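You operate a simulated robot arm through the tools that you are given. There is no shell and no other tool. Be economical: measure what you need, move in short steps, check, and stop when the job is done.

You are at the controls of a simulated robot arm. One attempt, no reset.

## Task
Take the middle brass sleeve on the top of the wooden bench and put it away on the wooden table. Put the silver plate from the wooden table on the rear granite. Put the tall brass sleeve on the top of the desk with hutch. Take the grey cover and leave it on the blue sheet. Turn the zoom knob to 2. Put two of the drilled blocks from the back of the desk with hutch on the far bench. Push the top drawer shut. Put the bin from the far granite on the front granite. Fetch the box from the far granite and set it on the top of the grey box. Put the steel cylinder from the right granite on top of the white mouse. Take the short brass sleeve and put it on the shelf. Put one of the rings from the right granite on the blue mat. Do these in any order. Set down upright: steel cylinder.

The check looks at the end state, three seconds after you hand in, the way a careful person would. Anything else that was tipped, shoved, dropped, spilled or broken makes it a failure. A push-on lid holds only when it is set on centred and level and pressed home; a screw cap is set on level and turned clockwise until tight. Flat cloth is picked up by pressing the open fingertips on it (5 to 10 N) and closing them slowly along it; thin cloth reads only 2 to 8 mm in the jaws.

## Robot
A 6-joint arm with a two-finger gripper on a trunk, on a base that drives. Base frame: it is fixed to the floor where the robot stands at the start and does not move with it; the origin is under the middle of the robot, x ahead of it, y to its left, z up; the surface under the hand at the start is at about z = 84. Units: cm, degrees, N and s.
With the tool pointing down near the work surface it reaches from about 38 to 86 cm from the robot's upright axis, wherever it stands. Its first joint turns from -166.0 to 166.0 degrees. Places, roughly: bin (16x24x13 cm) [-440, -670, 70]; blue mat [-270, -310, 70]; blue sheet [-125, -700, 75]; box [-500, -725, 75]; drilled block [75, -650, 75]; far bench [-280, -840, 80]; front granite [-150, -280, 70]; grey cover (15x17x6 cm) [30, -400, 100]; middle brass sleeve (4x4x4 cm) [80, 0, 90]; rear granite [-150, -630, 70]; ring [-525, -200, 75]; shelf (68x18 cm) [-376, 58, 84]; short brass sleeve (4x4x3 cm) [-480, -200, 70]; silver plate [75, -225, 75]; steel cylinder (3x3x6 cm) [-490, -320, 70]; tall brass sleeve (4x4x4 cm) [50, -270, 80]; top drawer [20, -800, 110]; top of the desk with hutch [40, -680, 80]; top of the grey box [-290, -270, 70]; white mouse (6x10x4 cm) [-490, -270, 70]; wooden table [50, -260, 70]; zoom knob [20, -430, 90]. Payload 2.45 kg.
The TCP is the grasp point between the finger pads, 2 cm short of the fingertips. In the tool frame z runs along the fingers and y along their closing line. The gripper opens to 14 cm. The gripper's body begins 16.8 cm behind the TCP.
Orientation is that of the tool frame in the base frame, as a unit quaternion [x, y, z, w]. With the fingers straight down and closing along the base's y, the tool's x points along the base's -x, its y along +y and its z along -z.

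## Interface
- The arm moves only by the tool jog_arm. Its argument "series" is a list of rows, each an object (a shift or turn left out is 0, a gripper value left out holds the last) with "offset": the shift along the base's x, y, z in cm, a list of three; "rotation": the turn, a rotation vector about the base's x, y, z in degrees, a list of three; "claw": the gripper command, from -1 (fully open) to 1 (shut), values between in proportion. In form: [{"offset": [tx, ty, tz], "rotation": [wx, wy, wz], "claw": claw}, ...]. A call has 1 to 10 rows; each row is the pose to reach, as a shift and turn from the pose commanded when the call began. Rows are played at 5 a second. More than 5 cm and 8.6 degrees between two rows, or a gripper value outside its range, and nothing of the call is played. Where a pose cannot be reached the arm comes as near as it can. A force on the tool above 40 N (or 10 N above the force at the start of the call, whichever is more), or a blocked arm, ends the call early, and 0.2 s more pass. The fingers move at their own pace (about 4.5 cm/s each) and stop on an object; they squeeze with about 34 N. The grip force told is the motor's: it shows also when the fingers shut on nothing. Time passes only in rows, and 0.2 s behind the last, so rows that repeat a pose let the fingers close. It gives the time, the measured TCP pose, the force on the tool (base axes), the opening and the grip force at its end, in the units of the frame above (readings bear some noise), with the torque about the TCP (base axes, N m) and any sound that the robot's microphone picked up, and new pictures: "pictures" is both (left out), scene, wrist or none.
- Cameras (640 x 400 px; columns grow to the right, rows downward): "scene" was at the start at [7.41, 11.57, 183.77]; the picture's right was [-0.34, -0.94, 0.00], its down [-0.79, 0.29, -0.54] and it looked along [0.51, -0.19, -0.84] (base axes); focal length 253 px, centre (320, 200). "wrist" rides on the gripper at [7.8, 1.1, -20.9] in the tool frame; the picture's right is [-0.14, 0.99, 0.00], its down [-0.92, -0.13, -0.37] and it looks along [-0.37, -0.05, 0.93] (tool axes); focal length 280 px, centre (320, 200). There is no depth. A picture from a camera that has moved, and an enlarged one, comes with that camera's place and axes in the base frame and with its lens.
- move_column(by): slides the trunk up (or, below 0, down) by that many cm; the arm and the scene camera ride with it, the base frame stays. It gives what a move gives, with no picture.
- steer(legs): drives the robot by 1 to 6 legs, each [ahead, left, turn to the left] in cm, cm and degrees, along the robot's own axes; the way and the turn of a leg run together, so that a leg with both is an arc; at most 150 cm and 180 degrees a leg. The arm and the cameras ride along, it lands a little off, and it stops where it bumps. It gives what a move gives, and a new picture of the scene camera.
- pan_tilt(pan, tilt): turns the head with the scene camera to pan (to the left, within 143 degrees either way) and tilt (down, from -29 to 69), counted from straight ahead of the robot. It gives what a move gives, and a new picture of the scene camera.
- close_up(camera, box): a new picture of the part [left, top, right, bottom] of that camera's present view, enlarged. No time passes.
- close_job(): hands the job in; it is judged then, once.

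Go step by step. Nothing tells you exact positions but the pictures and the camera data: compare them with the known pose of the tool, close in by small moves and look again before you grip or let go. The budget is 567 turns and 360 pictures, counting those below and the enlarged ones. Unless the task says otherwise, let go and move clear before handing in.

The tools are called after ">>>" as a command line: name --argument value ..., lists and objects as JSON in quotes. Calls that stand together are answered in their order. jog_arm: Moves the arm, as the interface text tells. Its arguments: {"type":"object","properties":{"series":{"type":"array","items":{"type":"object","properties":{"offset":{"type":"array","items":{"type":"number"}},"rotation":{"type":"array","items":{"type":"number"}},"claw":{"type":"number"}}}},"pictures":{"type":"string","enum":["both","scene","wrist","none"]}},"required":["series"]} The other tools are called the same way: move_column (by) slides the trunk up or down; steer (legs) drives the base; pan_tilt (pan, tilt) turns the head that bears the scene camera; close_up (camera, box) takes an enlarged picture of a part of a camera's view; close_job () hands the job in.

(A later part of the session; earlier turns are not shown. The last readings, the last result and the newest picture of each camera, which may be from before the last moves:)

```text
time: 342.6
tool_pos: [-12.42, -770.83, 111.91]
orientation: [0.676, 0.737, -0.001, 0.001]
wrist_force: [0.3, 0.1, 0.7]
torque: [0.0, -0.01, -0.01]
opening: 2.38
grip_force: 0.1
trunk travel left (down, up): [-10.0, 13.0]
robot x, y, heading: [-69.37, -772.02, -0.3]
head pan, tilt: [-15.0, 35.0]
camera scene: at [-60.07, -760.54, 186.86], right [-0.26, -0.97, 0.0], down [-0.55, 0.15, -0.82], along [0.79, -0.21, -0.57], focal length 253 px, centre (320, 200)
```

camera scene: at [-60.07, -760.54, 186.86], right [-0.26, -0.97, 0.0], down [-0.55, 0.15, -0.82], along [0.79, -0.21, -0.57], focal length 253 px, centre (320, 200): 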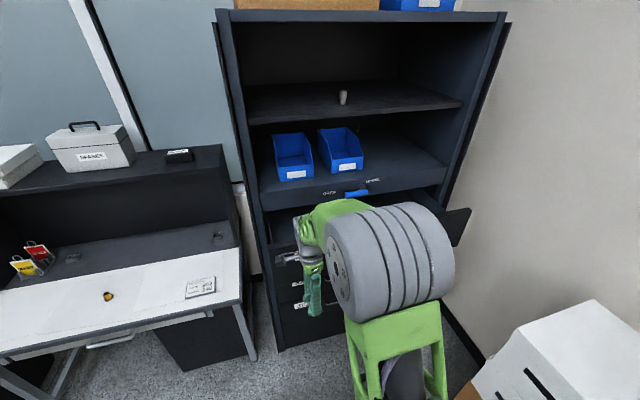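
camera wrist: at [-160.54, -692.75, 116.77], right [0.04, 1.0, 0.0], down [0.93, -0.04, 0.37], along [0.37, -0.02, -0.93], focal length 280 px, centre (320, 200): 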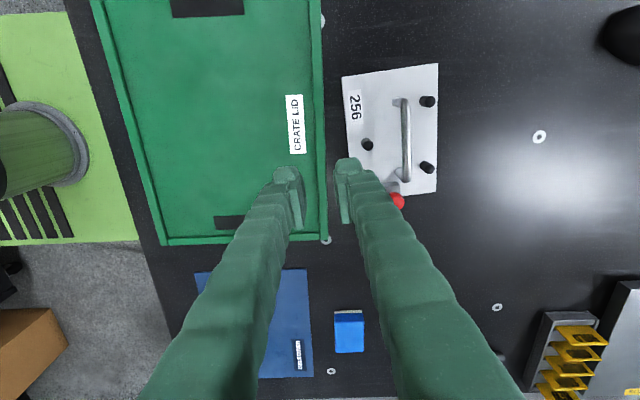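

The arm hides the drawer. I swing the hand to the left and look again.

>>> jog_arm --series '[{"offset": [0, 5, 0]}, {"offset": [0, 10, 0]}, {"offset": [-1, 14.5, 0]}, {"offset": [-2, 19, 0]}, {"offset": [-4, 23.5, 0]}, {"offset": [-6, 28, 0]}, {"offset": [-8, 32, 0]}, {"offset": [-11, 36, 0]}, {"offset": [-14, 39.5, 0]}]' --pictures "scene"

>>> close_up --camera "scene" --box '[240, 150, 480, 350]'

```text
time: 344.6
tool_pos: [-26.52, -731.19, 111.73]
orientation: [0.675, 0.737, -0.001, 0.001]
wrist_force: [-0.3, 0.4, -0.2]
torque: [-0.03, -0.02, -0.02]
opening: 2.38
grip_force: 0.0
trunk travel left (down, up): [-10.0, 13.0]
robot x, y, heading: [-69.02, -772.36, 0.1]
head pan, tilt: [-15.0, 35.0]
camera scene: at [-60.13, -760.46, 186.87], right [-0.26, -0.97, 0.0], down [-0.55, 0.15, -0.82], along [0.79, -0.21, -0.57], focal length 253 px, centre (320, 200)
```

scene: 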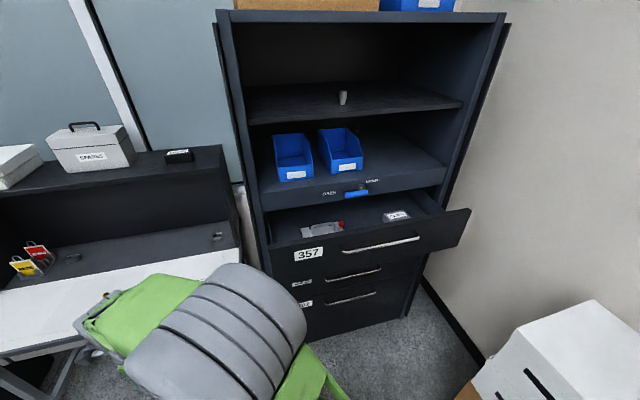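

```text
2.00 times, centred on (360, 250) of scene
camera zoom: at [-60.13, -760.46, 186.87], right [-0.26, -0.97, 0.0], down [-0.55, 0.15, -0.82], along [0.79, -0.21, -0.57], focal length 506 px, centre (240, 100)
```

zoom: 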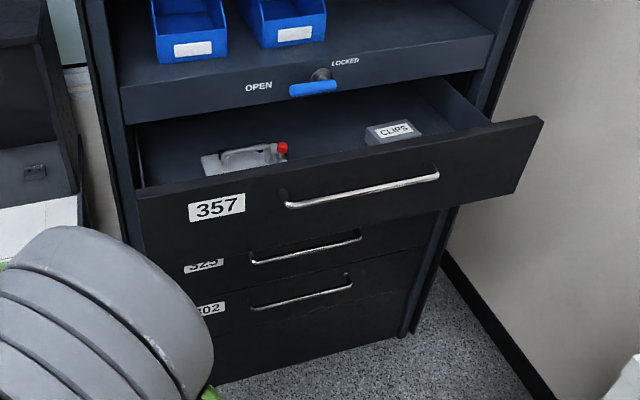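

Latch is on OPEN; drawer front is at x≈8, y -759…-849, z≈105…120, handle in the middle. I'll push at y≈-778 left of the handle. First I come closer and reorient the hand.

>>> steer --legs '[[14, 0, 0]]'

>>> jog_arm --series '[{"offset": [1, -3, 0], "rotation": [0, 0, 8.5], "claw": 1}, {"offset": [2, -6, 0], "rotation": [0, 0, 17]}, {"offset": [3, -9, 0], "rotation": [0, 0, 25.5]}, {"offset": [4, -12, 0], "rotation": [0, 0, 34]}, {"offset": [5, -15, 0], "rotation": [0, 0, 42.5]}, {"offset": [6, -18, 0], "rotation": [0, 0, 51]}, {"offset": [7, -22, 0], "rotation": [0, 0, 59.5]}, {"offset": [8, -26, 0], "rotation": [0, 0, 68]}, {"offset": [8, -30, 0], "rotation": [0, 0, 76.5]}, {"offset": [8, -34, 0], "rotation": [0, 0, 85]}]' --pictures "none"

```text
time: 346.0
tool_pos: [-12.49, -731.43, 111.75]
orientation: [0.676, 0.737, -0.001, 0.001]
wrist_force: [0.5, -0.5, 0.8]
torque: [-0.01, 0.1, 0.03]
opening: 2.37
grip_force: 0.1
trunk travel left (down, up): [-10.0, 13.0]
robot x, y, heading: [-55.57, -772.33, -0.1]
head pan, tilt: [-15.0, 35.0]
camera scene: at [-46.05, -760.57, 186.85], right [-0.26, -0.97, 0.0], down [-0.55, 0.15, -0.82], along [0.79, -0.21, -0.57], focal length 253 px, centre (320, 200)
```

scene: 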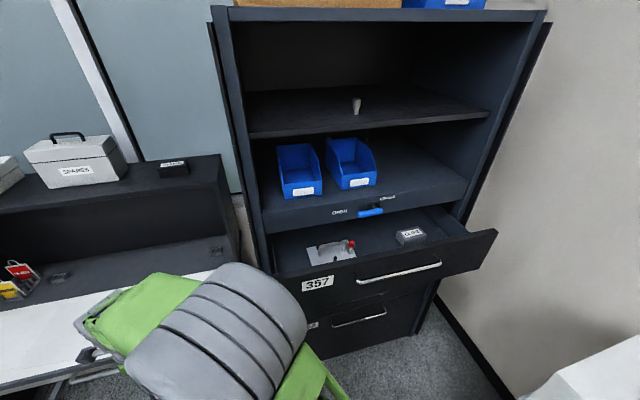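

```text
time: 348.2
tool_pos: [-4.5, -765.44, 111.84]
orientation: [0.0, 1.0, 0.0, 0.002]
wrist_force: [0.6, -0.5, 0.2]
torque: [0.03, 0.0, 0.03]
opening: 0.0
grip_force: 29.6
trunk travel left (down, up): [-10.0, 13.0]
robot x, y, heading: [-55.4, -772.2, 0.0]
head pan, tilt: [-15.0, 35.0]
```

Now to y≈-778 with a 20° forward tilt, then look.

>>> jog_arm --series '[{"offset": [-0.5, -4, 0.5], "rotation": [0, -7, 0]}, {"offset": [-0.5, -8, 1], "rotation": [0, -14, 0]}, {"offset": [-0.5, -12.5, 1], "rotation": [0, -20, 0]}]' --pictures "both"

```text
time: 349.0
tool_pos: [-4.85, -777.98, 112.84]
orientation: [-0.001, 0.984, 0.0, 0.176]
wrist_force: [0.2, 0.5, -0.4]
torque: [0.02, 0.03, -0.02]
opening: 0.0
grip_force: 29.8
trunk travel left (down, up): [-10.0, 13.0]
robot x, y, heading: [-55.47, -772.16, 0.1]
head pan, tilt: [-15.0, 35.0]
camera scene: at [-46.22, -760.63, 186.87], right [-0.26, -0.97, 0.0], down [-0.55, 0.15, -0.82], along [0.79, -0.21, -0.57], focal length 253 px, centre (320, 200)
camera wrist: at [-19.6, -776.69, 129.65], right [0.13, 0.99, 0.05], down [0.74, -0.13, 0.67], along [0.66, -0.05, -0.75], focal length 280 px, centre (320, 200)
```

scene: 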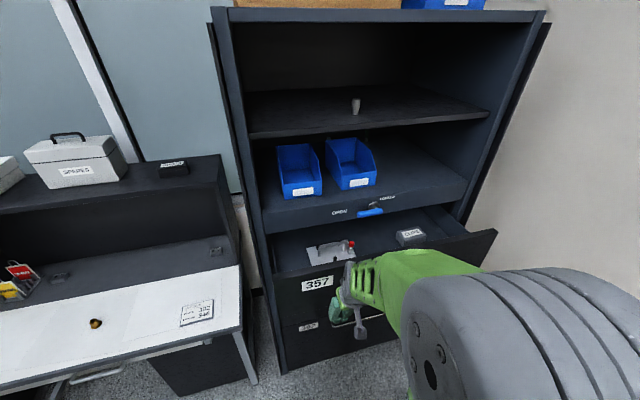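
wrist: 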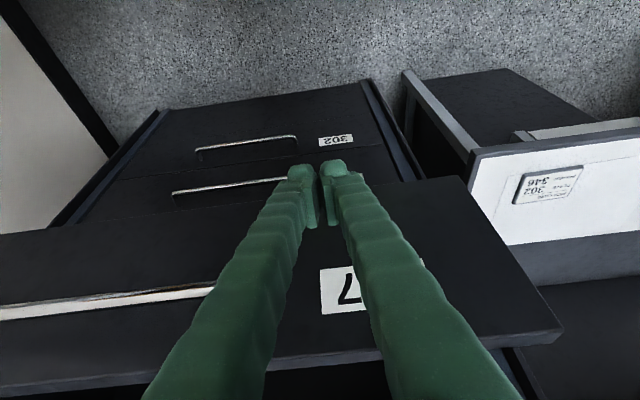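

Fingers are at the panel's mid height, beside the handle. I push forward gently.

>>> jog_arm --series '[{"offset": [3, 0, 0]}, {"offset": [6, 0, 0]}, {"offset": [8, 0, 0]}, {"offset": [10, 0, 0]}, {"offset": [12, 0, 0]}, {"offset": [14, 0, 0]}, {"offset": [16, 0, 0]}, {"offset": [18, 0, 0]}, {"offset": [20, 0, 0]}]' --pictures "both"

```text
time: 351.0
tool_pos: [15.1, -777.81, 112.57]
orientation: [0.0, 0.984, 0.0, 0.176]
wrist_force: [-0.2, 0.2, -1.0]
torque: [-0.01, 0.03, 0.0]
opening: 0.0
grip_force: 29.5
trunk travel left (down, up): [-10.0, 13.0]
robot x, y, heading: [-55.54, -772.41, 0.1]
head pan, tilt: [-15.0, 35.0]
camera scene: at [-46.08, -760.56, 186.85], right [-0.26, -0.97, 0.0], down [-0.55, 0.15, -0.82], along [0.79, -0.21, -0.57], focal length 253 px, centre (320, 200)
camera wrist: at [0.49, -776.47, 129.54], right [0.13, 0.99, 0.05], down [0.74, -0.13, 0.66], along [0.66, -0.05, -0.75], focal length 280 px, centre (320, 200)
```

scene: 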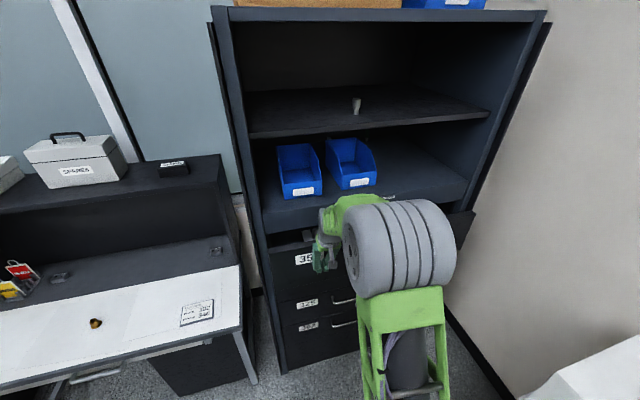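
wrist: 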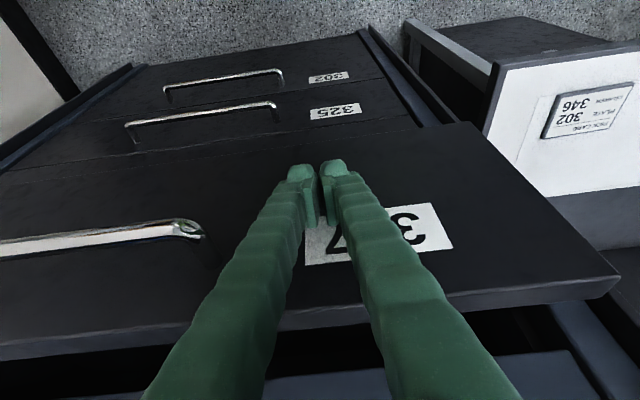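

The drawer is sliding with the hand. I continue until it stops.

>>> jog_arm --series '[{"offset": [1.5, 0, 0]}, {"offset": [3, 0, 0]}, {"offset": [4.5, 0, 0]}, {"offset": [6, 0, 0]}, {"offset": [7.5, 0, 0]}, {"offset": [9, 0, 0]}, {"offset": [10.5, 0, 0]}, {"offset": [12, 0, 0]}, {"offset": [13.5, 0, 0]}]' --pictures "both"

```text
time: 352.8
tool_pos: [25.4, -777.8, 112.36]
orientation: [0.0, 0.986, 0.001, 0.165]
wrist_force: [-18.6, 1.0, 4.7]
torque: [0.08, -0.04, 0.01]
opening: 0.58
grip_force: 29.4
trunk travel left (down, up): [-10.0, 13.0]
robot x, y, heading: [-55.72, -772.3, -0.4]
head pan, tilt: [-15.0, 35.0]
stopped in row 8: the force on the tool passed its limit at 52 N (the readings are from after the stop); the commanded pose is now the measured one
camera scene: at [-46.67, -760.56, 186.89], right [-0.26, -0.97, 0.0], down [-0.55, 0.15, -0.82], along [0.79, -0.21, -0.57], focal length 253 px, centre (320, 200)
camera wrist: at [11.08, -776.55, 129.55], right [0.13, 0.99, 0.05], down [0.75, -0.13, 0.65], along [0.65, -0.05, -0.76], focal length 280 px, centre (320, 200)
```

scene: 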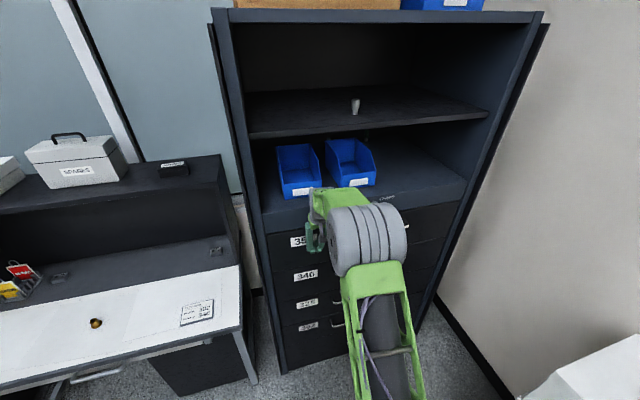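
wrist: 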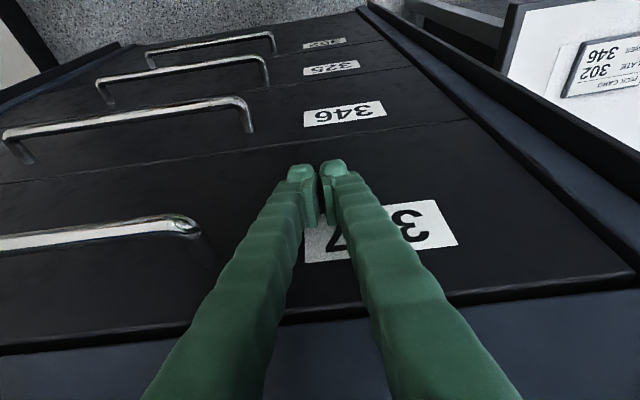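

Stopped with force: the front looks flush with the drawers below. I withdraw and look.

>>> jog_arm --series '[{"offset": [-4, 0, 0]}, {"offset": [-8, 0, 0], "rotation": [0, 6, 0]}, {"offset": [-12, 0, 0], "rotation": [0, 12, 0]}, {"offset": [-16, 0, 0], "rotation": [0, 18.5, 0]}, {"offset": [-20, 0, 0], "rotation": [0, 18.5, 0]}]' --pictures "wrist"

```text
time: 353.9
tool_pos: [5.63, -777.83, 112.3]
orientation: [0.0, 1.0, 0.0, 0.005]
wrist_force: [0.1, -0.2, 0.5]
torque: [0.01, -0.03, -0.01]
opening: 0.0
grip_force: 29.1
trunk travel left (down, up): [-10.0, 13.0]
robot x, y, heading: [-55.85, -772.01, -0.1]
head pan, tilt: [-15.0, 35.0]
camera wrist: at [-2.48, -776.54, 133.06], right [0.14, 0.99, 0.0], down [0.92, -0.13, 0.38], along [0.38, -0.05, -0.93], focal length 280 px, centre (320, 200)
```

wrist: 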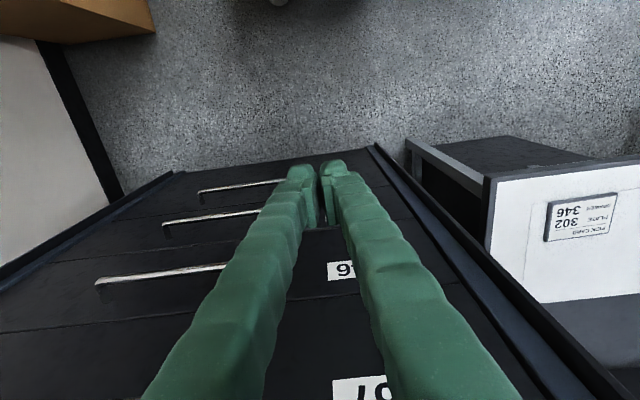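

I retract a bit more, move over to the aisle line and check the drawer from there.

>>> jog_arm --series '[{"offset": [-4, 2, 0]}, {"offset": [-8, 4, 0]}]' --pictures "none"

>>> steer --legs '[[17, 0, 0], [0, 105, 0]]'

>>> pan_tilt --pan -60 --tilt 35

```text
time: 354.6
tool_pos: [-2.26, -773.73, 112.13]
orientation: [0.0, 1.0, 0.0, 0.006]
wrist_force: [0.4, -0.2, 0.2]
torque: [-0.01, 0.0, 0.02]
opening: 0.03
grip_force: 29.5
trunk travel left (down, up): [-10.0, 13.0]
robot x, y, heading: [-55.52, -771.95, -0.1]
head pan, tilt: [-15.0, 35.0]
```

```text
time: 364.9
tool_pos: [14.96, -670.92, 112.26]
orientation: [0.0, 1.0, 0.001, 0.006]
wrist_force: [-0.2, 0.6, -0.2]
torque: [-0.01, 0.01, 0.01]
opening: 0.0
grip_force: 29.3
trunk travel left (down, up): [-10.0, 13.0]
robot x, y, heading: [-38.63, -669.46, -0.3]
head pan, tilt: [-15.0, 35.0]
camera scene: at [-29.06, -657.71, 186.86], right [-0.26, -0.96, 0.0], down [-0.55, 0.15, -0.82], along [0.79, -0.22, -0.57], focal length 253 px, centre (320, 200)
```

scene: 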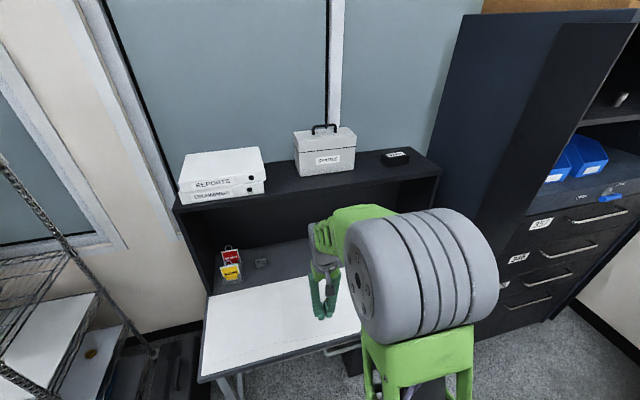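

```text
time: 366.1
tool_pos: [15.0, -670.96, 112.39]
orientation: [0.001, 1.0, 0.001, 0.005]
wrist_force: [0.5, 0.2, 0.5]
torque: [-0.01, -0.03, -0.01]
opening: 0.0
grip_force: 28.7
trunk travel left (down, up): [-10.0, 13.0]
robot x, y, heading: [-38.51, -669.39, -0.1]
head pan, tilt: [-60.0, 35.0]
camera scene: at [-33.18, -663.05, 186.87], right [-0.87, -0.5, 0.0], down [-0.29, 0.5, -0.82], along [0.41, -0.71, -0.57], focal length 253 px, centre (320, 200)
```

scene: 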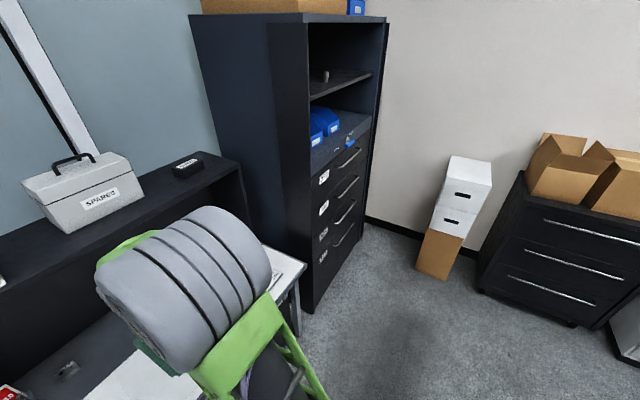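

The drawer is flush shut. Now the left drilled block: I approach the desk at y≈-655.

>>> steer --legs '[[26, 14, 0.2]]'

>>> jog_arm --series '[{"offset": [3, 1, -3], "rotation": [0, -7, 0], "claw": -0.35}, {"offset": [6, 2, -6], "rotation": [0, -14, 0]}, {"offset": [9, 2.5, -9], "rotation": [0, -21, 0]}, {"offset": [11, 3, -12.5], "rotation": [0, -28, 0]}, {"offset": [13, 3.5, -16], "rotation": [0, -35, 0]}, {"offset": [15, 4, -19], "rotation": [0, -42, 0]}, {"offset": [17, 4.5, -22], "rotation": [0, -49.5, 0]}]' --pictures "both"

```text
time: 368.1
tool_pos: [41.16, -656.92, 112.16]
orientation: [0.0, 1.0, 0.0, 0.005]
wrist_force: [0.1, -0.3, 0.0]
torque: [-0.04, 0.05, -0.01]
opening: 0.0
grip_force: 29.8
trunk travel left (down, up): [-10.0, 13.0]
robot x, y, heading: [-12.42, -655.79, -0.1]
head pan, tilt: [-60.0, 35.0]
camera scene: at [-7.06, -649.1, 186.86], right [-0.87, -0.5, 0.0], down [-0.29, 0.5, -0.82], along [0.41, -0.71, -0.57], focal length 253 px, centre (320, 200)
```

scene: 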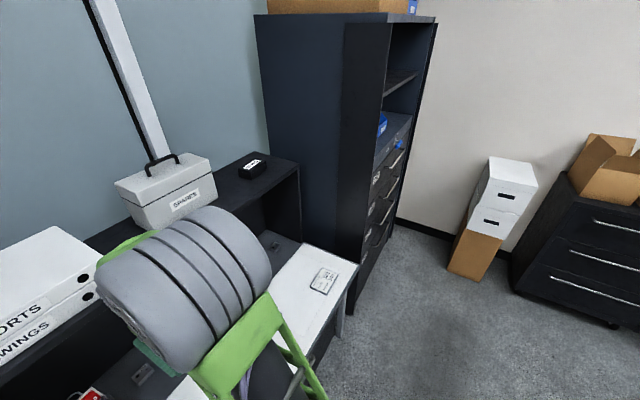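

```text
time: 369.7
tool_pos: [58.04, -652.36, 90.05]
orientation: [-0.001, 0.905, 0.0, 0.424]
wrist_force: [-0.5, 0.0, 0.6]
torque: [-0.01, 0.04, 0.0]
opening: 9.47
grip_force: 0.0
trunk travel left (down, up): [-10.0, 13.0]
robot x, y, heading: [-12.1, -655.69, -0.4]
head pan, tilt: [-60.0, 35.0]
camera scene: at [-7.08, -649.14, 186.86], right [-0.87, -0.5, 0.0], down [-0.29, 0.5, -0.82], along [0.41, -0.71, -0.57], focal length 253 px, centre (320, 200)
camera wrist: at [36.89, -651.16, 97.48], right [0.09, 0.99, 0.11], down [0.31, -0.13, 0.94], along [0.95, -0.05, -0.31], focal length 280 px, centre (320, 200)
```

scene: 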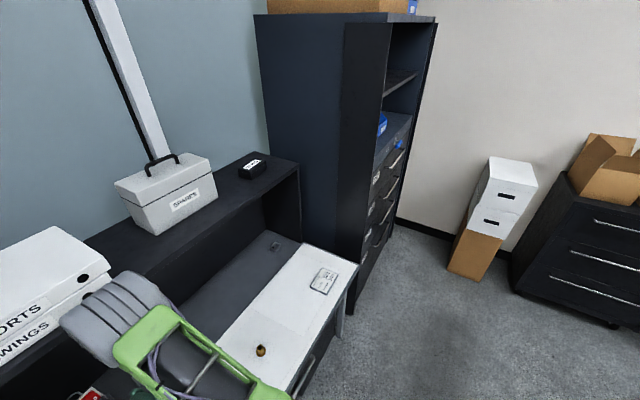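
wrist: 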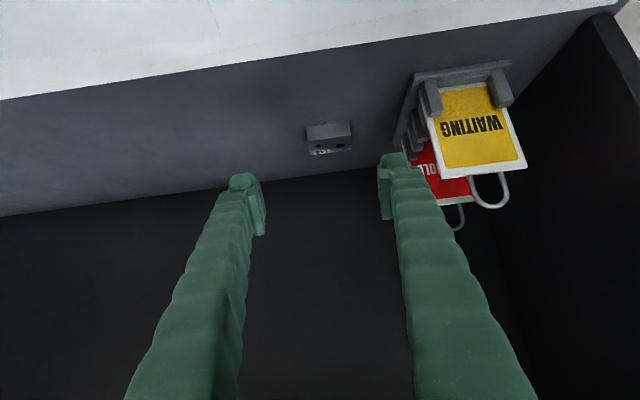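

Block at [73.5, -651], aligned, with the tag holder 4 cm beyond the finger. I slide in.

>>> jog_arm --series '[{"offset": [4, 0.7, -2.5], "claw": -0.2}, {"offset": [8, 1.3, -5]}, {"offset": [11, 1.3, -8]}, {"offset": [13, 1.3, -10]}, {"offset": [14.7, 1.3, -11.3]}, {"offset": [14.7, 1.3, -11.3]}]' --pictures "wrist"

```text
time: 371.1
tool_pos: [72.71, -651.15, 78.81]
orientation: [0.0, 0.905, 0.001, 0.425]
wrist_force: [-0.6, 0.1, 0.1]
torque: [0.01, -0.03, 0.01]
opening: 8.38
grip_force: 0.1
trunk travel left (down, up): [-10.0, 13.0]
robot x, y, heading: [-12.54, -655.47, -0.2]
head pan, tilt: [-60.0, 35.0]
camera wrist: at [51.58, -649.86, 86.29], right [0.09, 0.99, 0.11], down [0.31, -0.13, 0.94], along [0.95, -0.05, -0.32], focal length 280 px, centre (320, 200)
```

wrist: 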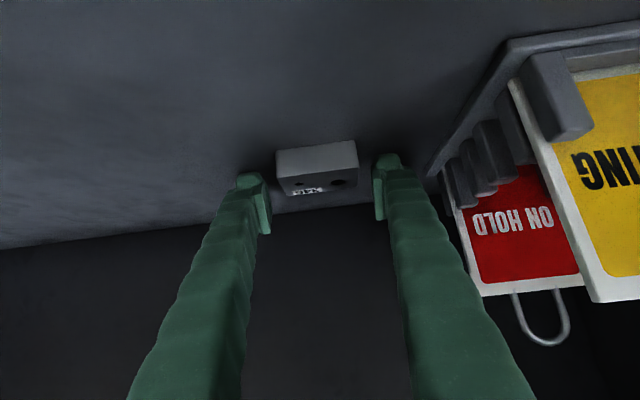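

Block is between the fingers. Close.

>>> jog_arm --series '[{"offset": [0.3, 0, -0.3]}, {"offset": [0.3, 0, -0.3], "claw": 1}, {"offset": [0.3, 0, -0.3], "claw": 1}, {"offset": [0.3, 0, -0.3], "claw": 1}, {"offset": [0.3, 0, -0.3], "claw": 1}, {"offset": [0.3, 0, -0.3], "claw": 1}]' --pictures "none"

>>> jog_arm --series '[{"offset": [0, 0, 3]}, {"offset": [-1, 0, 7]}, {"offset": [-5, 0, 8]}, {"offset": [-9.5, 0, 9]}, {"offset": [-14, 0, 10]}, {"offset": [-18.5, 0, 12]}, {"offset": [-22, 0, 15]}, {"offset": [-24.5, 0, 19]}]' --pictures "wrist"

```text
time: 372.5
tool_pos: [73.01, -651.07, 78.52]
orientation: [0.0, 0.906, 0.0, 0.423]
wrist_force: [-0.8, -0.1, -0.5]
torque: [0.02, 0.02, 0.05]
opening: 5.94
grip_force: 34.0
trunk travel left (down, up): [-10.0, 13.0]
robot x, y, heading: [-12.61, -655.71, 0.0]
head pan, tilt: [-60.0, 35.0]
```

```text
time: 374.3
tool_pos: [48.36, -651.04, 97.65]
orientation: [-0.001, 0.906, 0.0, 0.424]
wrist_force: [-0.8, 0.1, -1.2]
torque: [0.02, -0.04, 0.0]
opening: 5.97
grip_force: 34.0
trunk travel left (down, up): [-10.0, 13.0]
robot x, y, heading: [-12.94, -655.59, -0.0]
head pan, tilt: [-60.0, 35.0]
camera wrist: at [27.18, -649.76, 105.05], right [0.09, 0.99, 0.11], down [0.31, -0.13, 0.94], along [0.95, -0.05, -0.32], focal length 280 px, centre (320, 200)
```

wrist: 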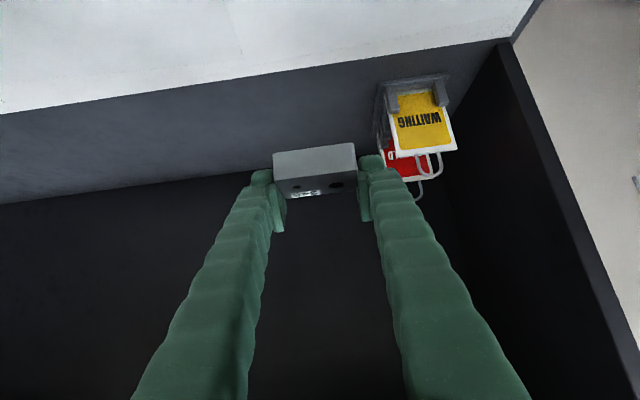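

Held. I take the same route back to the far bench.

>>> jog_arm --series '[{"offset": [0, 0, 3]}, {"offset": [0, 0, 6]}]' --pictures "none"

>>> steer --legs '[[-25, 0, 0], [0, 0, -90], [86, 0, 0], [0, 0, -90], [0, 30, 0], [130, 0, 0]]'

>>> pan_tilt --pan 0 --tilt 45

```text
time: 374.9
tool_pos: [49.05, -651.04, 103.41]
orientation: [-0.001, 0.906, 0.0, 0.422]
wrist_force: [0.1, 0.6, -1.9]
torque: [0.04, -0.04, 0.04]
opening: 5.92
grip_force: 34.1
out of reach, approached as far as the arm can: row 2
trunk travel left (down, up): [-10.0, 13.0]
robot x, y, heading: [-12.41, -655.27, 0.1]
head pan, tilt: [-60.0, 35.0]
```

```text
time: 397.4
tool_pos: [-227.39, -777.63, 103.44]
orientation: [0.906, 0.008, -0.423, 0.004]
wrist_force: [-0.5, -0.2, -1.4]
torque: [-0.03, 0.03, -0.03]
opening: 5.93
grip_force: 34.0
trunk travel left (down, up): [-10.0, 13.0]
robot x, y, heading: [-165.77, -771.75, -179.3]
head pan, tilt: [-60.0, 35.0]
camera scene: at [-171.37, -778.58, 186.86], right [0.86, 0.51, 0.0], down [0.29, -0.49, -0.82], along [-0.42, 0.7, -0.57], focal length 253 px, centre (320, 200)
```

scene: 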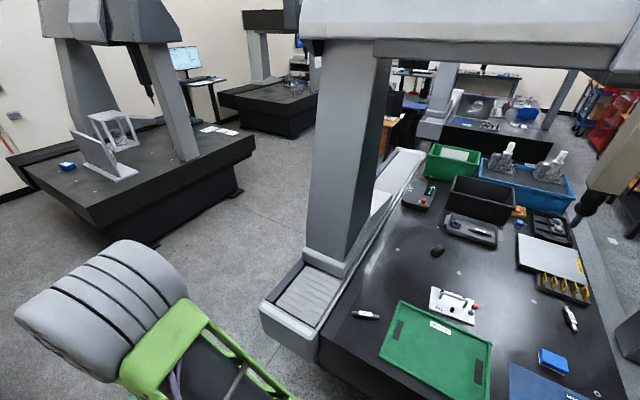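

```text
time: 398.7
tool_pos: [-227.33, -777.64, 103.46]
orientation: [0.906, 0.007, -0.422, 0.003]
wrist_force: [-0.9, 0.2, -2.0]
torque: [-0.04, 0.02, -0.01]
opening: 5.94
grip_force: 33.9
trunk travel left (down, up): [-10.0, 13.0]
robot x, y, heading: [-165.91, -772.16, -179.1]
head pan, tilt: [0.0, 45.0]
camera scene: at [-174.96, -786.26, 185.38], right [-0.01, 1.0, 0.0], down [0.71, 0.01, -0.71], along [-0.71, -0.01, -0.71], focal length 253 px, centre (320, 200)
```

scene: 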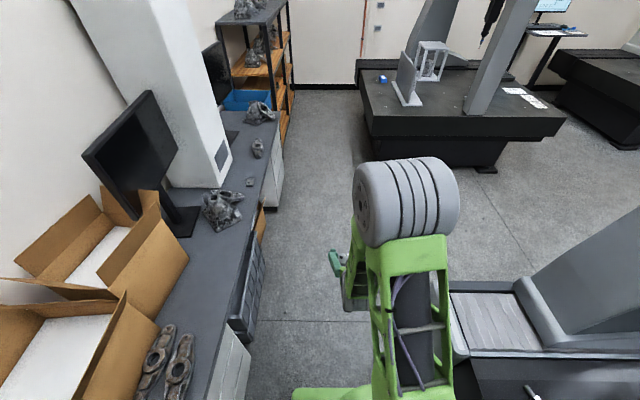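

Path clear. I go on and turn to face the bench.

>>> steer --legs '[[134, -10, -0.5], [0, 0, 89.5]]'

>>> jog_arm --series '[{"offset": [0, -3, -2]}, {"offset": [0, -6, -4]}, {"offset": [0, -9, -6]}, {"offset": [0, -11, -9]}]' --pictures "both"

```text
time: 409.3
tool_pos: [-296.44, -825.83, 103.54]
orientation: [0.637, 0.644, -0.297, 0.3]
wrist_force: [0.0, 0.1, -1.3]
torque: [-0.03, -0.01, 0.02]
opening: 5.94
grip_force: 33.8
trunk travel left (down, up): [-10.0, 13.0]
robot x, y, heading: [-301.86, -764.5, -89.5]
head pan, tilt: [0.0, 45.0]
camera scene: at [-287.81, -773.35, 185.38], right [-1.0, -0.01, 0.0], down [-0.01, 0.71, -0.71], along [0.01, -0.71, -0.71], focal length 253 px, centre (320, 200)
```

scene: 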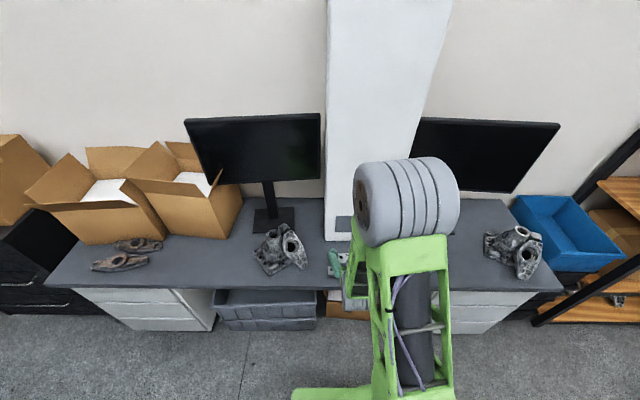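

```text
time: 410.3
tool_pos: [-296.72, -837.0, 94.48]
orientation: [0.637, 0.645, -0.296, 0.301]
wrist_force: [0.3, 0.6, -1.2]
torque: [0.02, 0.03, -0.01]
opening: 5.95
grip_force: 34.3
trunk travel left (down, up): [-10.0, 13.0]
robot x, y, heading: [-301.61, -764.27, -89.4]
head pan, tilt: [0.0, 45.0]
camera scene: at [-287.82, -773.45, 185.37], right [-1.0, -0.01, 0.0], down [-0.01, 0.71, -0.71], along [0.01, -0.71, -0.71], focal length 253 px, centre (320, 200)
camera wrist: at [-295.79, -815.71, 101.85], right [0.99, -0.08, 0.11], down [-0.12, -0.31, 0.94], along [-0.04, -0.95, -0.32], focal length 280 px, centre (320, 200)
```

scene: 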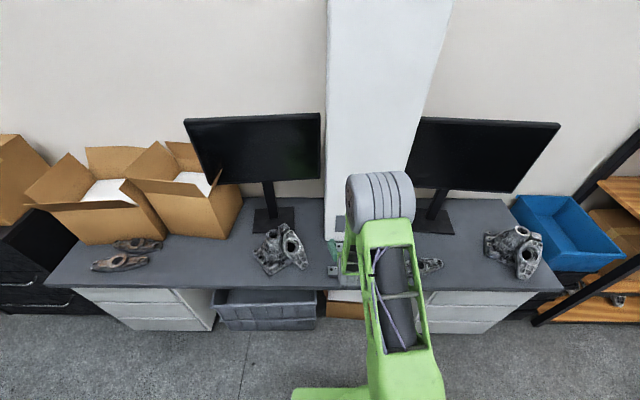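
wrist: 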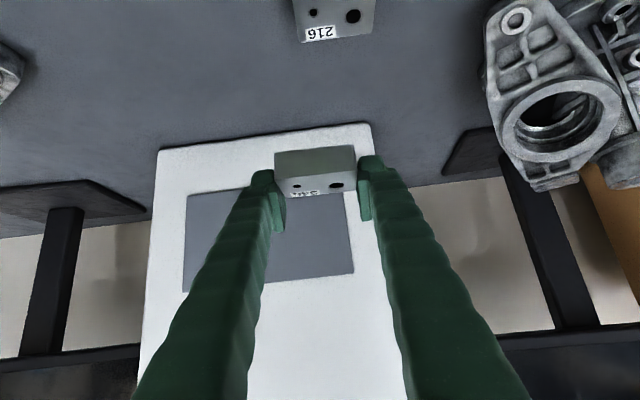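

The first block is visible. I move 15 cm toward -x and a bit nearer, then lower.

>>> jog_arm --series '[{"offset": [-4.5, 1.5, 0]}, {"offset": [-9, 3, 0]}, {"offset": [-13, 4, 0]}, {"offset": [-15, 5, -2.5]}, {"offset": [-15, 5, -5.5]}]' --pictures "wrist"

```text
time: 411.5
tool_pos: [-311.57, -832.03, 88.92]
orientation: [0.637, 0.644, -0.297, 0.301]
wrist_force: [0.2, 0.7, -0.6]
torque: [-0.02, -0.02, 0.01]
opening: 5.94
grip_force: 34.1
trunk travel left (down, up): [-10.0, 13.0]
robot x, y, heading: [-301.43, -764.63, -89.3]
head pan, tilt: [0.0, 45.0]
camera wrist: at [-310.87, -810.74, 96.35], right [0.99, -0.08, 0.1], down [-0.12, -0.31, 0.94], along [-0.04, -0.95, -0.32], focal length 280 px, centre (320, 200)
```

wrist: 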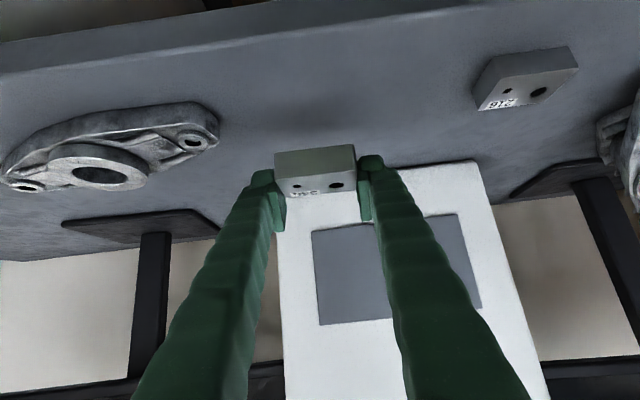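

Spacing is fine on both sides. Lower to contact.

>>> jog_arm --series '[{"offset": [1.5, 0, -2.5]}, {"offset": [1.5, 0, -4]}, {"offset": [1.5, 0, -4.8]}, {"offset": [1.5, 0, -5.4]}, {"offset": [1.5, 0, -6]}, {"offset": [1.5, 0, -6.5]}, {"offset": [1.5, 0, -7]}, {"offset": [1.5, 0, -7.5]}]' --pictures "none"

```text
time: 413.3
tool_pos: [-310.13, -832.4, 82.48]
orientation: [0.633, 0.643, -0.304, 0.306]
wrist_force: [0.9, -2.1, 16.0]
torque: [0.41, -0.09, 0.03]
opening: 6.0
grip_force: 33.9
trunk travel left (down, up): [-10.0, 13.0]
robot x, y, heading: [-302.02, -764.48, -89.5]
head pan, tilt: [0.0, 45.0]
stopped in row 8: the force on the tool passed its limit at 57 N (the readings are from after the stop); the commanded pose is now the measured one
```

>>> jog_arm --series '[{"offset": [0, 0, 0.1]}, {"offset": [0, 0, 0.1], "claw": -0.15}, {"offset": [0, 0, 0.1], "claw": -0.15}, {"offset": [0, 0, 0.1], "claw": -0.15}, {"offset": [0, 1, 2]}, {"offset": [0, 4, 5]}, {"offset": [0, 7, 8]}, {"offset": [0, 10, 11]}, {"offset": [0, 13, 14]}]' --pictures "wrist"

```text
time: 415.3
tool_pos: [-310.83, -821.57, 94.5]
orientation: [0.635, 0.643, -0.301, 0.304]
wrist_force: [-0.2, -0.3, 0.1]
torque: [0.05, 0.03, 0.0]
opening: 8.06
grip_force: 0.0
out of reach, approached as far as the arm can: row 9
trunk travel left (down, up): [-10.0, 13.0]
robot x, y, heading: [-301.89, -764.08, -89.6]
head pan, tilt: [0.0, 45.0]
camera wrist: at [-310.01, -800.34, 101.67], right [0.99, -0.07, 0.11], down [-0.12, -0.3, 0.95], along [-0.04, -0.95, -0.31], focal length 280 px, centre (320, 200)
```

wrist: 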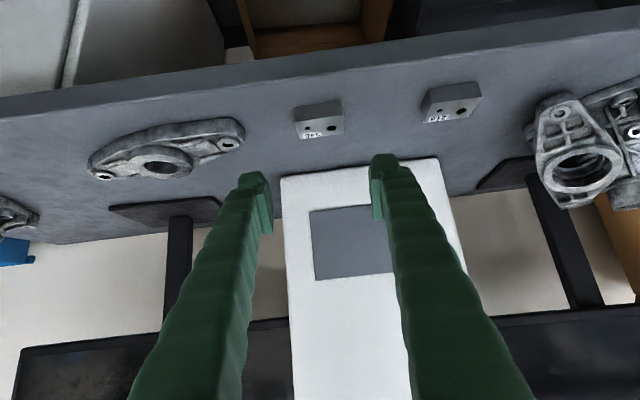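

Both blocks are on the far bench. I bring the hand upright again by extending first, then untilting while retracting.

>>> jog_arm --series '[{"offset": [0, -4, -1]}, {"offset": [0, -8, -2]}, {"offset": [0, -12, -2]}]' --pictures "none"

>>> jog_arm --series '[{"offset": [0, 2, 3], "rotation": [7.2, 0, 0]}, {"offset": [0, 4, 6], "rotation": [14.4, 0, 0]}, {"offset": [0, 6, 9], "rotation": [21.5, 0, 0]}, {"offset": [0, 8, 12], "rotation": [28.7, 0, 0]}, {"offset": [0, 10.5, 15], "rotation": [36, 0, 0]}, {"offset": [0, 13, 18], "rotation": [43, 0, 0]}, {"offset": [0, 16, 20], "rotation": [50, 0, 0]}]' --pictures "none"

```text
time: 416.1
tool_pos: [-310.74, -833.73, 92.29]
orientation: [0.635, 0.643, -0.301, 0.304]
wrist_force: [-0.3, -0.8, -0.7]
torque: [0.04, -0.01, 0.01]
opening: 8.06
grip_force: 0.1
trunk travel left (down, up): [-10.0, 13.0]
robot x, y, heading: [-301.78, -764.3, -89.2]
head pan, tilt: [0.0, 45.0]
```

```text
time: 417.7
tool_pos: [-310.2, -815.99, 108.6]
orientation: [0.703, 0.705, 0.015, 0.089]
wrist_force: [-1.5, 0.1, 0.1]
torque: [-0.1, -0.17, 0.03]
opening: 8.05
grip_force: 0.1
out of reach, approached as far as the arm can: row 4, 5, 6, 7
trunk travel left (down, up): [-10.0, 13.0]
robot x, y, heading: [-301.67, -764.11, -89.8]
head pan, tilt: [0.0, 45.0]
```

Stuck at the same wrist limit. I turn to free space (facing -x) to redo it with a longer reach.

>>> steer --legs '[[0, 0, -90], [20, 8, 0]]'

>>> jog_arm --series '[{"offset": [-4, 0, -2], "rotation": [0, 7, 0]}, {"offset": [-8, 0, -3], "rotation": [0, 14, 0]}, {"offset": [-12, 0, -4], "rotation": [0, 21, 0]}, {"offset": [-16, 0, -5], "rotation": [0, 28, 0]}, {"offset": [-20, 0, -6], "rotation": [0, 35, 0]}, {"offset": [-24, 0, -8], "rotation": [0, 42, 0]}, {"offset": [-26, 0, -9], "rotation": [0, 42, 0]}]' --pictures "none"

```text
time: 423.2
tool_pos: [-373.21, -763.23, 108.58]
orientation: [0.996, 0.001, -0.053, 0.07]
wrist_force: [0.8, -0.1, -0.1]
torque: [0.05, -0.03, 0.0]
opening: 8.06
grip_force: 0.1
trunk travel left (down, up): [-10.0, 13.0]
robot x, y, heading: [-321.9, -772.19, -179.9]
head pan, tilt: [0.0, 45.0]
camera scene: at [-331.02, -786.29, 185.37], right [0.0, 1.0, 0.0], down [0.71, 0.0, -0.71], along [-0.71, 0.0, -0.71], focal length 253 px, centre (320, 200)
```

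scene: 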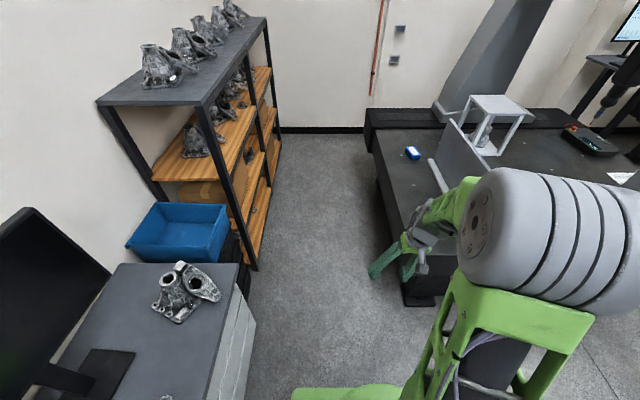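

```text
time: 424.8
tool_pos: [-399.26, -763.12, 99.43]
orientation: [0.911, 0.025, -0.406, 0.065]
wrist_force: [0.2, -0.2, 0.1]
torque: [0.0, 0.04, -0.01]
opening: 8.05
grip_force: 0.2
trunk travel left (down, up): [-10.0, 13.0]
robot x, y, heading: [-321.86, -772.17, -179.8]
head pan, tilt: [0.0, 45.0]
```

Now remove the sideways error and untilt at this longer reach.

>>> jog_arm --series '[{"rotation": [2.8, 0, -2.8]}, {"rotation": [5.6, 0, -5.6]}, {"rotation": [5.6, 0, -5.6]}]' --pictures "none"

>>> jog_arm --series '[{"rotation": [0, -7, 0], "offset": [-1, 0, -1]}, {"rotation": [0, -14, 0], "offset": [-1, 0, -2]}, {"rotation": [0, -21, 0], "offset": [-1, 0, -2]}, {"rotation": [0, -28, 0], "offset": [-1, 0, -2]}, {"rotation": [0, -35, 0], "offset": [-1, 0, -2]}, {"rotation": [0, -42, 0], "offset": [-1, 0, -2]}, {"rotation": [0, -48, 0], "offset": [-1, 0, -2]}]' --pictures "none"

```text
time: 425.6
tool_pos: [-399.3, -763.09, 99.45]
orientation: [0.914, 0.001, -0.406, 0.001]
wrist_force: [0.0, -0.9, -0.7]
torque: [0.01, -0.02, 0.02]
opening: 8.07
grip_force: 0.2
trunk travel left (down, up): [-10.0, 13.0]
robot x, y, heading: [-321.58, -772.16, -180.0]
head pan, tilt: [0.0, 45.0]
```

```text
time: 427.2
tool_pos: [-401.85, -761.44, 98.35]
orientation: [0.958, -0.006, -0.287, -0.025]
wrist_force: [-0.6, -0.3, -0.4]
torque: [0.01, 0.0, 0.0]
opening: 8.08
grip_force: 0.1
out of reach, approached as far as the arm can: row 3, 4, 5, 6, 7
trunk travel left (down, up): [-10.0, 13.0]
robot x, y, heading: [-321.99, -771.9, -179.9]
head pan, tilt: [0.0, 45.0]
```

Still stuck, now with the hand off to the right. I re-tilt, centre the hand laterally as in the successful case, and retry.

>>> jog_arm --series '[{"rotation": [0, 7, 0], "offset": [0, -3, 1]}, {"rotation": [0, 14, 0], "offset": [0, -6, 1]}, {"rotation": [0, 15, 0], "offset": [0, -9, 2]}, {"rotation": [0, 15, 0], "offset": [0, -10, 2]}]' --pictures "none"

```text
time: 428.2
tool_pos: [-401.91, -771.5, 100.32]
orientation: [0.912, -0.009, -0.41, -0.024]
wrist_force: [-0.3, 0.9, -0.6]
torque: [-0.03, -0.02, 0.0]
opening: 8.06
grip_force: 0.0
out of reach, approached as far as the arm can: row 1
trunk travel left (down, up): [-10.0, 13.0]
robot x, y, heading: [-321.68, -772.37, -180.0]
head pan, tilt: [0.0, 45.0]
```

>>> jog_arm --series '[{"rotation": [-2.1, 0, 2.1]}, {"rotation": [-2.1, -7, 2.1]}, {"rotation": [-2.1, -14, 2.1]}, {"rotation": [-2.1, -21, 2.1]}]' --pictures "scene"

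```text
time: 429.2
tool_pos: [-401.88, -771.46, 100.32]
orientation: [0.972, 0.005, -0.236, -0.001]
wrist_force: [0.2, 0.0, -0.2]
torque: [0.0, -0.04, 0.0]
opening: 8.06
grip_force: 0.1
trunk travel left (down, up): [-10.0, 13.0]
robot x, y, heading: [-321.79, -771.99, -179.9]
head pan, tilt: [0.0, 45.0]
camera scene: at [-330.95, -786.25, 185.38], right [0.0, 1.0, 0.0], down [0.71, 0.0, -0.71], along [-0.71, 0.0, -0.71], focal length 253 px, centre (320, 200)
```

scene: 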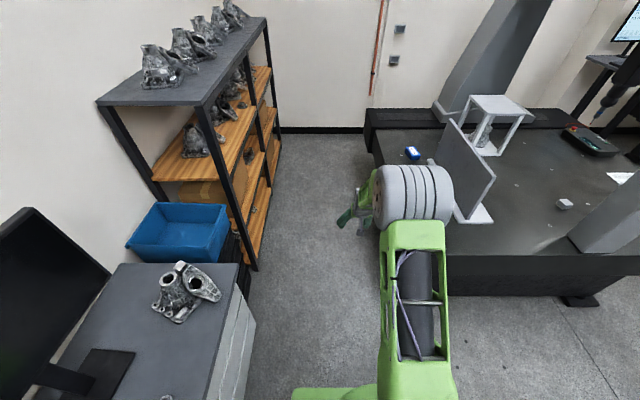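

Passing the bad zone without trouble now. I finish the untilting.

>>> jog_arm --series '[{"rotation": [0, -7, 0]}, {"rotation": [0, -14, 0]}, {"rotation": [0, -21, 0]}, {"rotation": [0, -27.3, 0]}]' --pictures "none"

```text
time: 430.2
tool_pos: [-402.0, -771.36, 100.32]
orientation: [1.0, 0.006, 0.0, 0.001]
wrist_force: [0.5, -0.2, 0.7]
torque: [-0.01, -0.05, 0.02]
opening: 8.03
grip_force: 0.2
trunk travel left (down, up): [-10.0, 13.0]
robot x, y, heading: [-322.09, -772.09, -179.7]
head pan, tilt: [0.0, 45.0]
```

Vertical again. I retract the hand, turn to face north and strafe along the lane to the blue box.

>>> jog_arm --series '[{"offset": [4.8, 0, 1]}, {"offset": [9.6, 0, 2]}, {"offset": [14.4, 0, 3]}, {"offset": [19.2, 0, 4]}, {"offset": [24, 0, 5]}, {"offset": [28, 0, 7]}]' --pictures "none"

>>> steer --legs '[[0, 0, -90.3], [-14, 60, 0], [0, 110, 0]]'

>>> pan_tilt --pan 0 --tilt 50

```text
time: 431.6
tool_pos: [-373.76, -771.52, 107.46]
orientation: [1.0, 0.005, -0.001, 0.001]
wrist_force: [1.1, 0.4, 0.8]
torque: [-0.03, 0.02, 0.04]
opening: 8.06
grip_force: 0.0
trunk travel left (down, up): [-10.0, 13.0]
robot x, y, heading: [-321.59, -772.35, -180.0]
head pan, tilt: [0.0, 45.0]
```

```text
time: 450.6
tool_pos: [-491.18, -734.4, 107.32]
orientation: [0.713, -0.701, 0.0, 0.001]
wrist_force: [-0.3, 0.2, 0.6]
torque: [-0.01, 0.03, -0.03]
opening: 8.06
grip_force: 0.0
trunk travel left (down, up): [-10.0, 13.0]
robot x, y, heading: [-491.87, -786.81, 90.4]
head pan, tilt: [0.0, 45.0]
camera scene: at [-505.75, -777.82, 185.38], right [1.0, 0.01, 0.0], down [0.01, -0.71, -0.71], along [-0.01, 0.71, -0.71], focal length 253 px, centre (320, 200)
```

scene: 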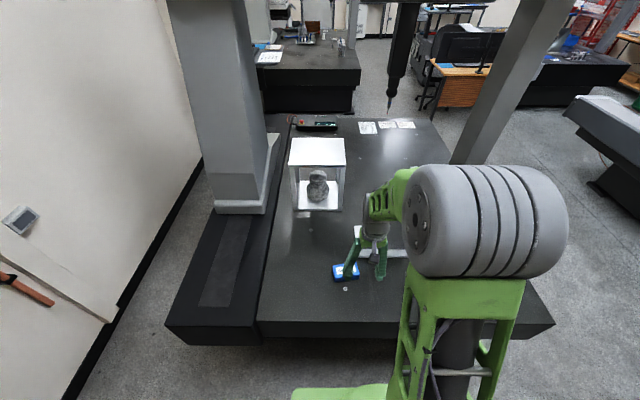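

```text
time: 451.3
tool_pos: [-491.26, -734.55, 107.42]
orientation: [0.714, -0.7, -0.002, 0.0]
wrist_force: [0.5, 0.0, 0.2]
torque: [0.03, -0.03, 0.01]
opening: 8.06
grip_force: 0.0
trunk travel left (down, up): [-10.0, 13.0]
robot x, y, heading: [-491.3, -786.22, 90.8]
head pan, tilt: [0.0, 50.0]
camera scene: at [-505.73, -778.25, 184.7], right [1.0, 0.01, 0.0], down [0.01, -0.77, -0.64], along [-0.01, 0.64, -0.77], focal length 253 px, centre (320, 200)
```

scene: 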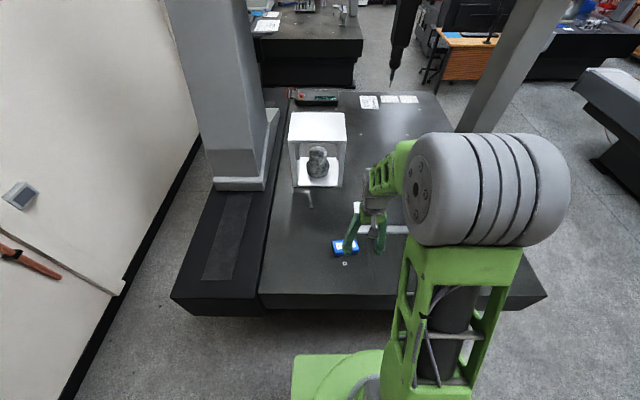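

The blue box is right ahead at about [-493, -716]. I extend toward it and use the wrist view.

>>> jog_arm --series '[{"offset": [-1, 4, -2]}, {"offset": [-2, 8, -4]}, {"offset": [-2, 12, -7]}, {"offset": [-2, 15, -11]}]' --pictures "wrist"

```text
time: 452.3
tool_pos: [-493.28, -719.41, 96.32]
orientation: [0.714, -0.7, -0.001, 0.0]
wrist_force: [-0.3, -0.2, 0.3]
torque: [-0.06, 0.0, 0.0]
opening: 8.07
grip_force: 0.1
trunk travel left (down, up): [-10.0, 13.0]
robot x, y, heading: [-491.44, -786.71, 90.6]
head pan, tilt: [0.0, 50.0]
camera wrist: at [-494.2, -727.04, 117.09], right [-0.99, 0.12, 0.0], down [0.11, 0.92, 0.37], along [0.04, 0.37, -0.93], focal length 280 px, centre (320, 200)
```

wrist: 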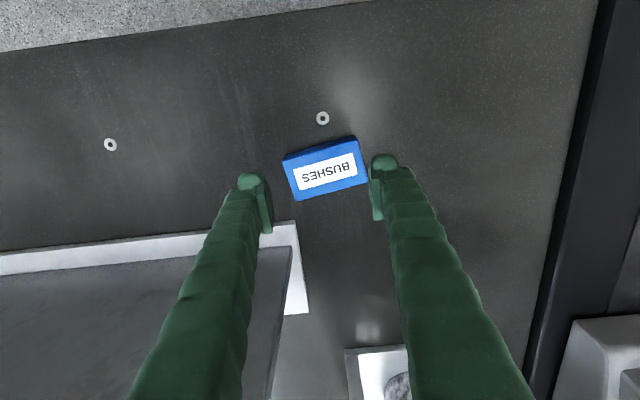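

The box ("BUSHES", about 11 x 6.5 cm) is yawed by ~10°. I turn the hand to grip its short side.

>>> jog_arm --series '[{"rotation": [0, 0, -8.15], "claw": -0.35}, {"rotation": [0, 0, -16.3]}, {"rotation": [0, 0, -24.5], "offset": [0, 1, 0]}, {"rotation": [0, 0, -32.6], "offset": [0, 2, 0]}, {"rotation": [0, 0, -40.8], "offset": [0, 3, 0]}, {"rotation": [0, 0, -48.9], "offset": [-0.5, 4, 0]}, {"rotation": [0, 0, -57], "offset": [-0.5, 4.3, 0]}, {"rotation": [0, 0, -65.2], "offset": [-0.5, 4.3, 0]}, {"rotation": [0, 0, -73.4], "offset": [-0.5, 4.3, -2]}, {"rotation": [0, 0, -81.5], "offset": [-0.5, 4.3, -5]}]' --pictures "wrist"

```text
time: 454.5
tool_pos: [-493.74, -715.11, 91.26]
orientation: [-0.083, 0.997, 0.002, 0.001]
wrist_force: [-0.8, 0.6, -0.3]
torque: [0.0, 0.01, 0.0]
opening: 9.46
grip_force: 0.0
trunk travel left (down, up): [-10.0, 13.0]
robot x, y, heading: [-491.55, -786.59, 90.7]
head pan, tilt: [0.0, 50.0]
camera wrist: at [-501.66, -715.18, 112.26], right [-0.03, 1.0, 0.0], down [0.93, 0.02, 0.37], along [0.37, 0.01, -0.93], focal length 280 px, centre (320, 200)
```

wrist: 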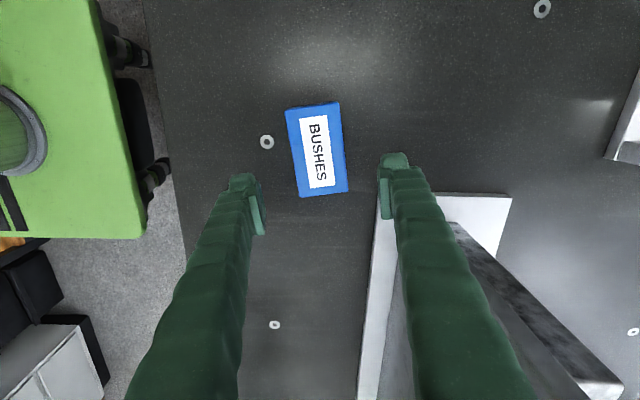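

Aligned with the box. I lower and close.

>>> jog_arm --series '[{"offset": [0, 0, -5]}, {"offset": [0, 0, -10]}, {"offset": [0, 0, -14]}, {"offset": [0, 0, -17]}, {"offset": [0, 0, -18]}, {"offset": [0, 0, -18], "claw": 1}, {"offset": [0, 0, -18], "claw": 1}, {"offset": [0, 0, -18], "claw": 1}, {"offset": [0, 0, -18], "claw": 1}, {"offset": [0, 0, -18], "claw": 1}]' --pictures "wrist"

```text
time: 456.7
tool_pos: [-493.67, -715.17, 73.36]
orientation: [-0.084, 0.996, 0.001, 0.001]
wrist_force: [0.5, -0.7, -0.5]
torque: [0.07, -0.02, -0.01]
opening: 7.34
grip_force: 34.3
trunk travel left (down, up): [-10.0, 13.0]
robot x, y, heading: [-491.46, -786.69, 90.6]
head pan, tilt: [0.0, 50.0]
camera wrist: at [-501.67, -715.25, 94.24], right [-0.03, 1.0, 0.0], down [0.93, 0.03, 0.37], along [0.37, 0.01, -0.93], focal length 280 px, centre (320, 200)
```

wrist: 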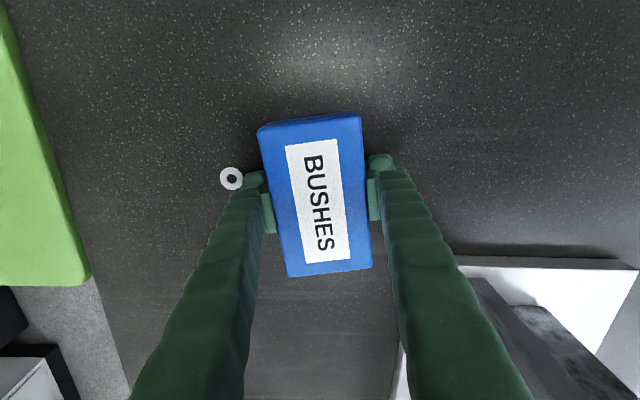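

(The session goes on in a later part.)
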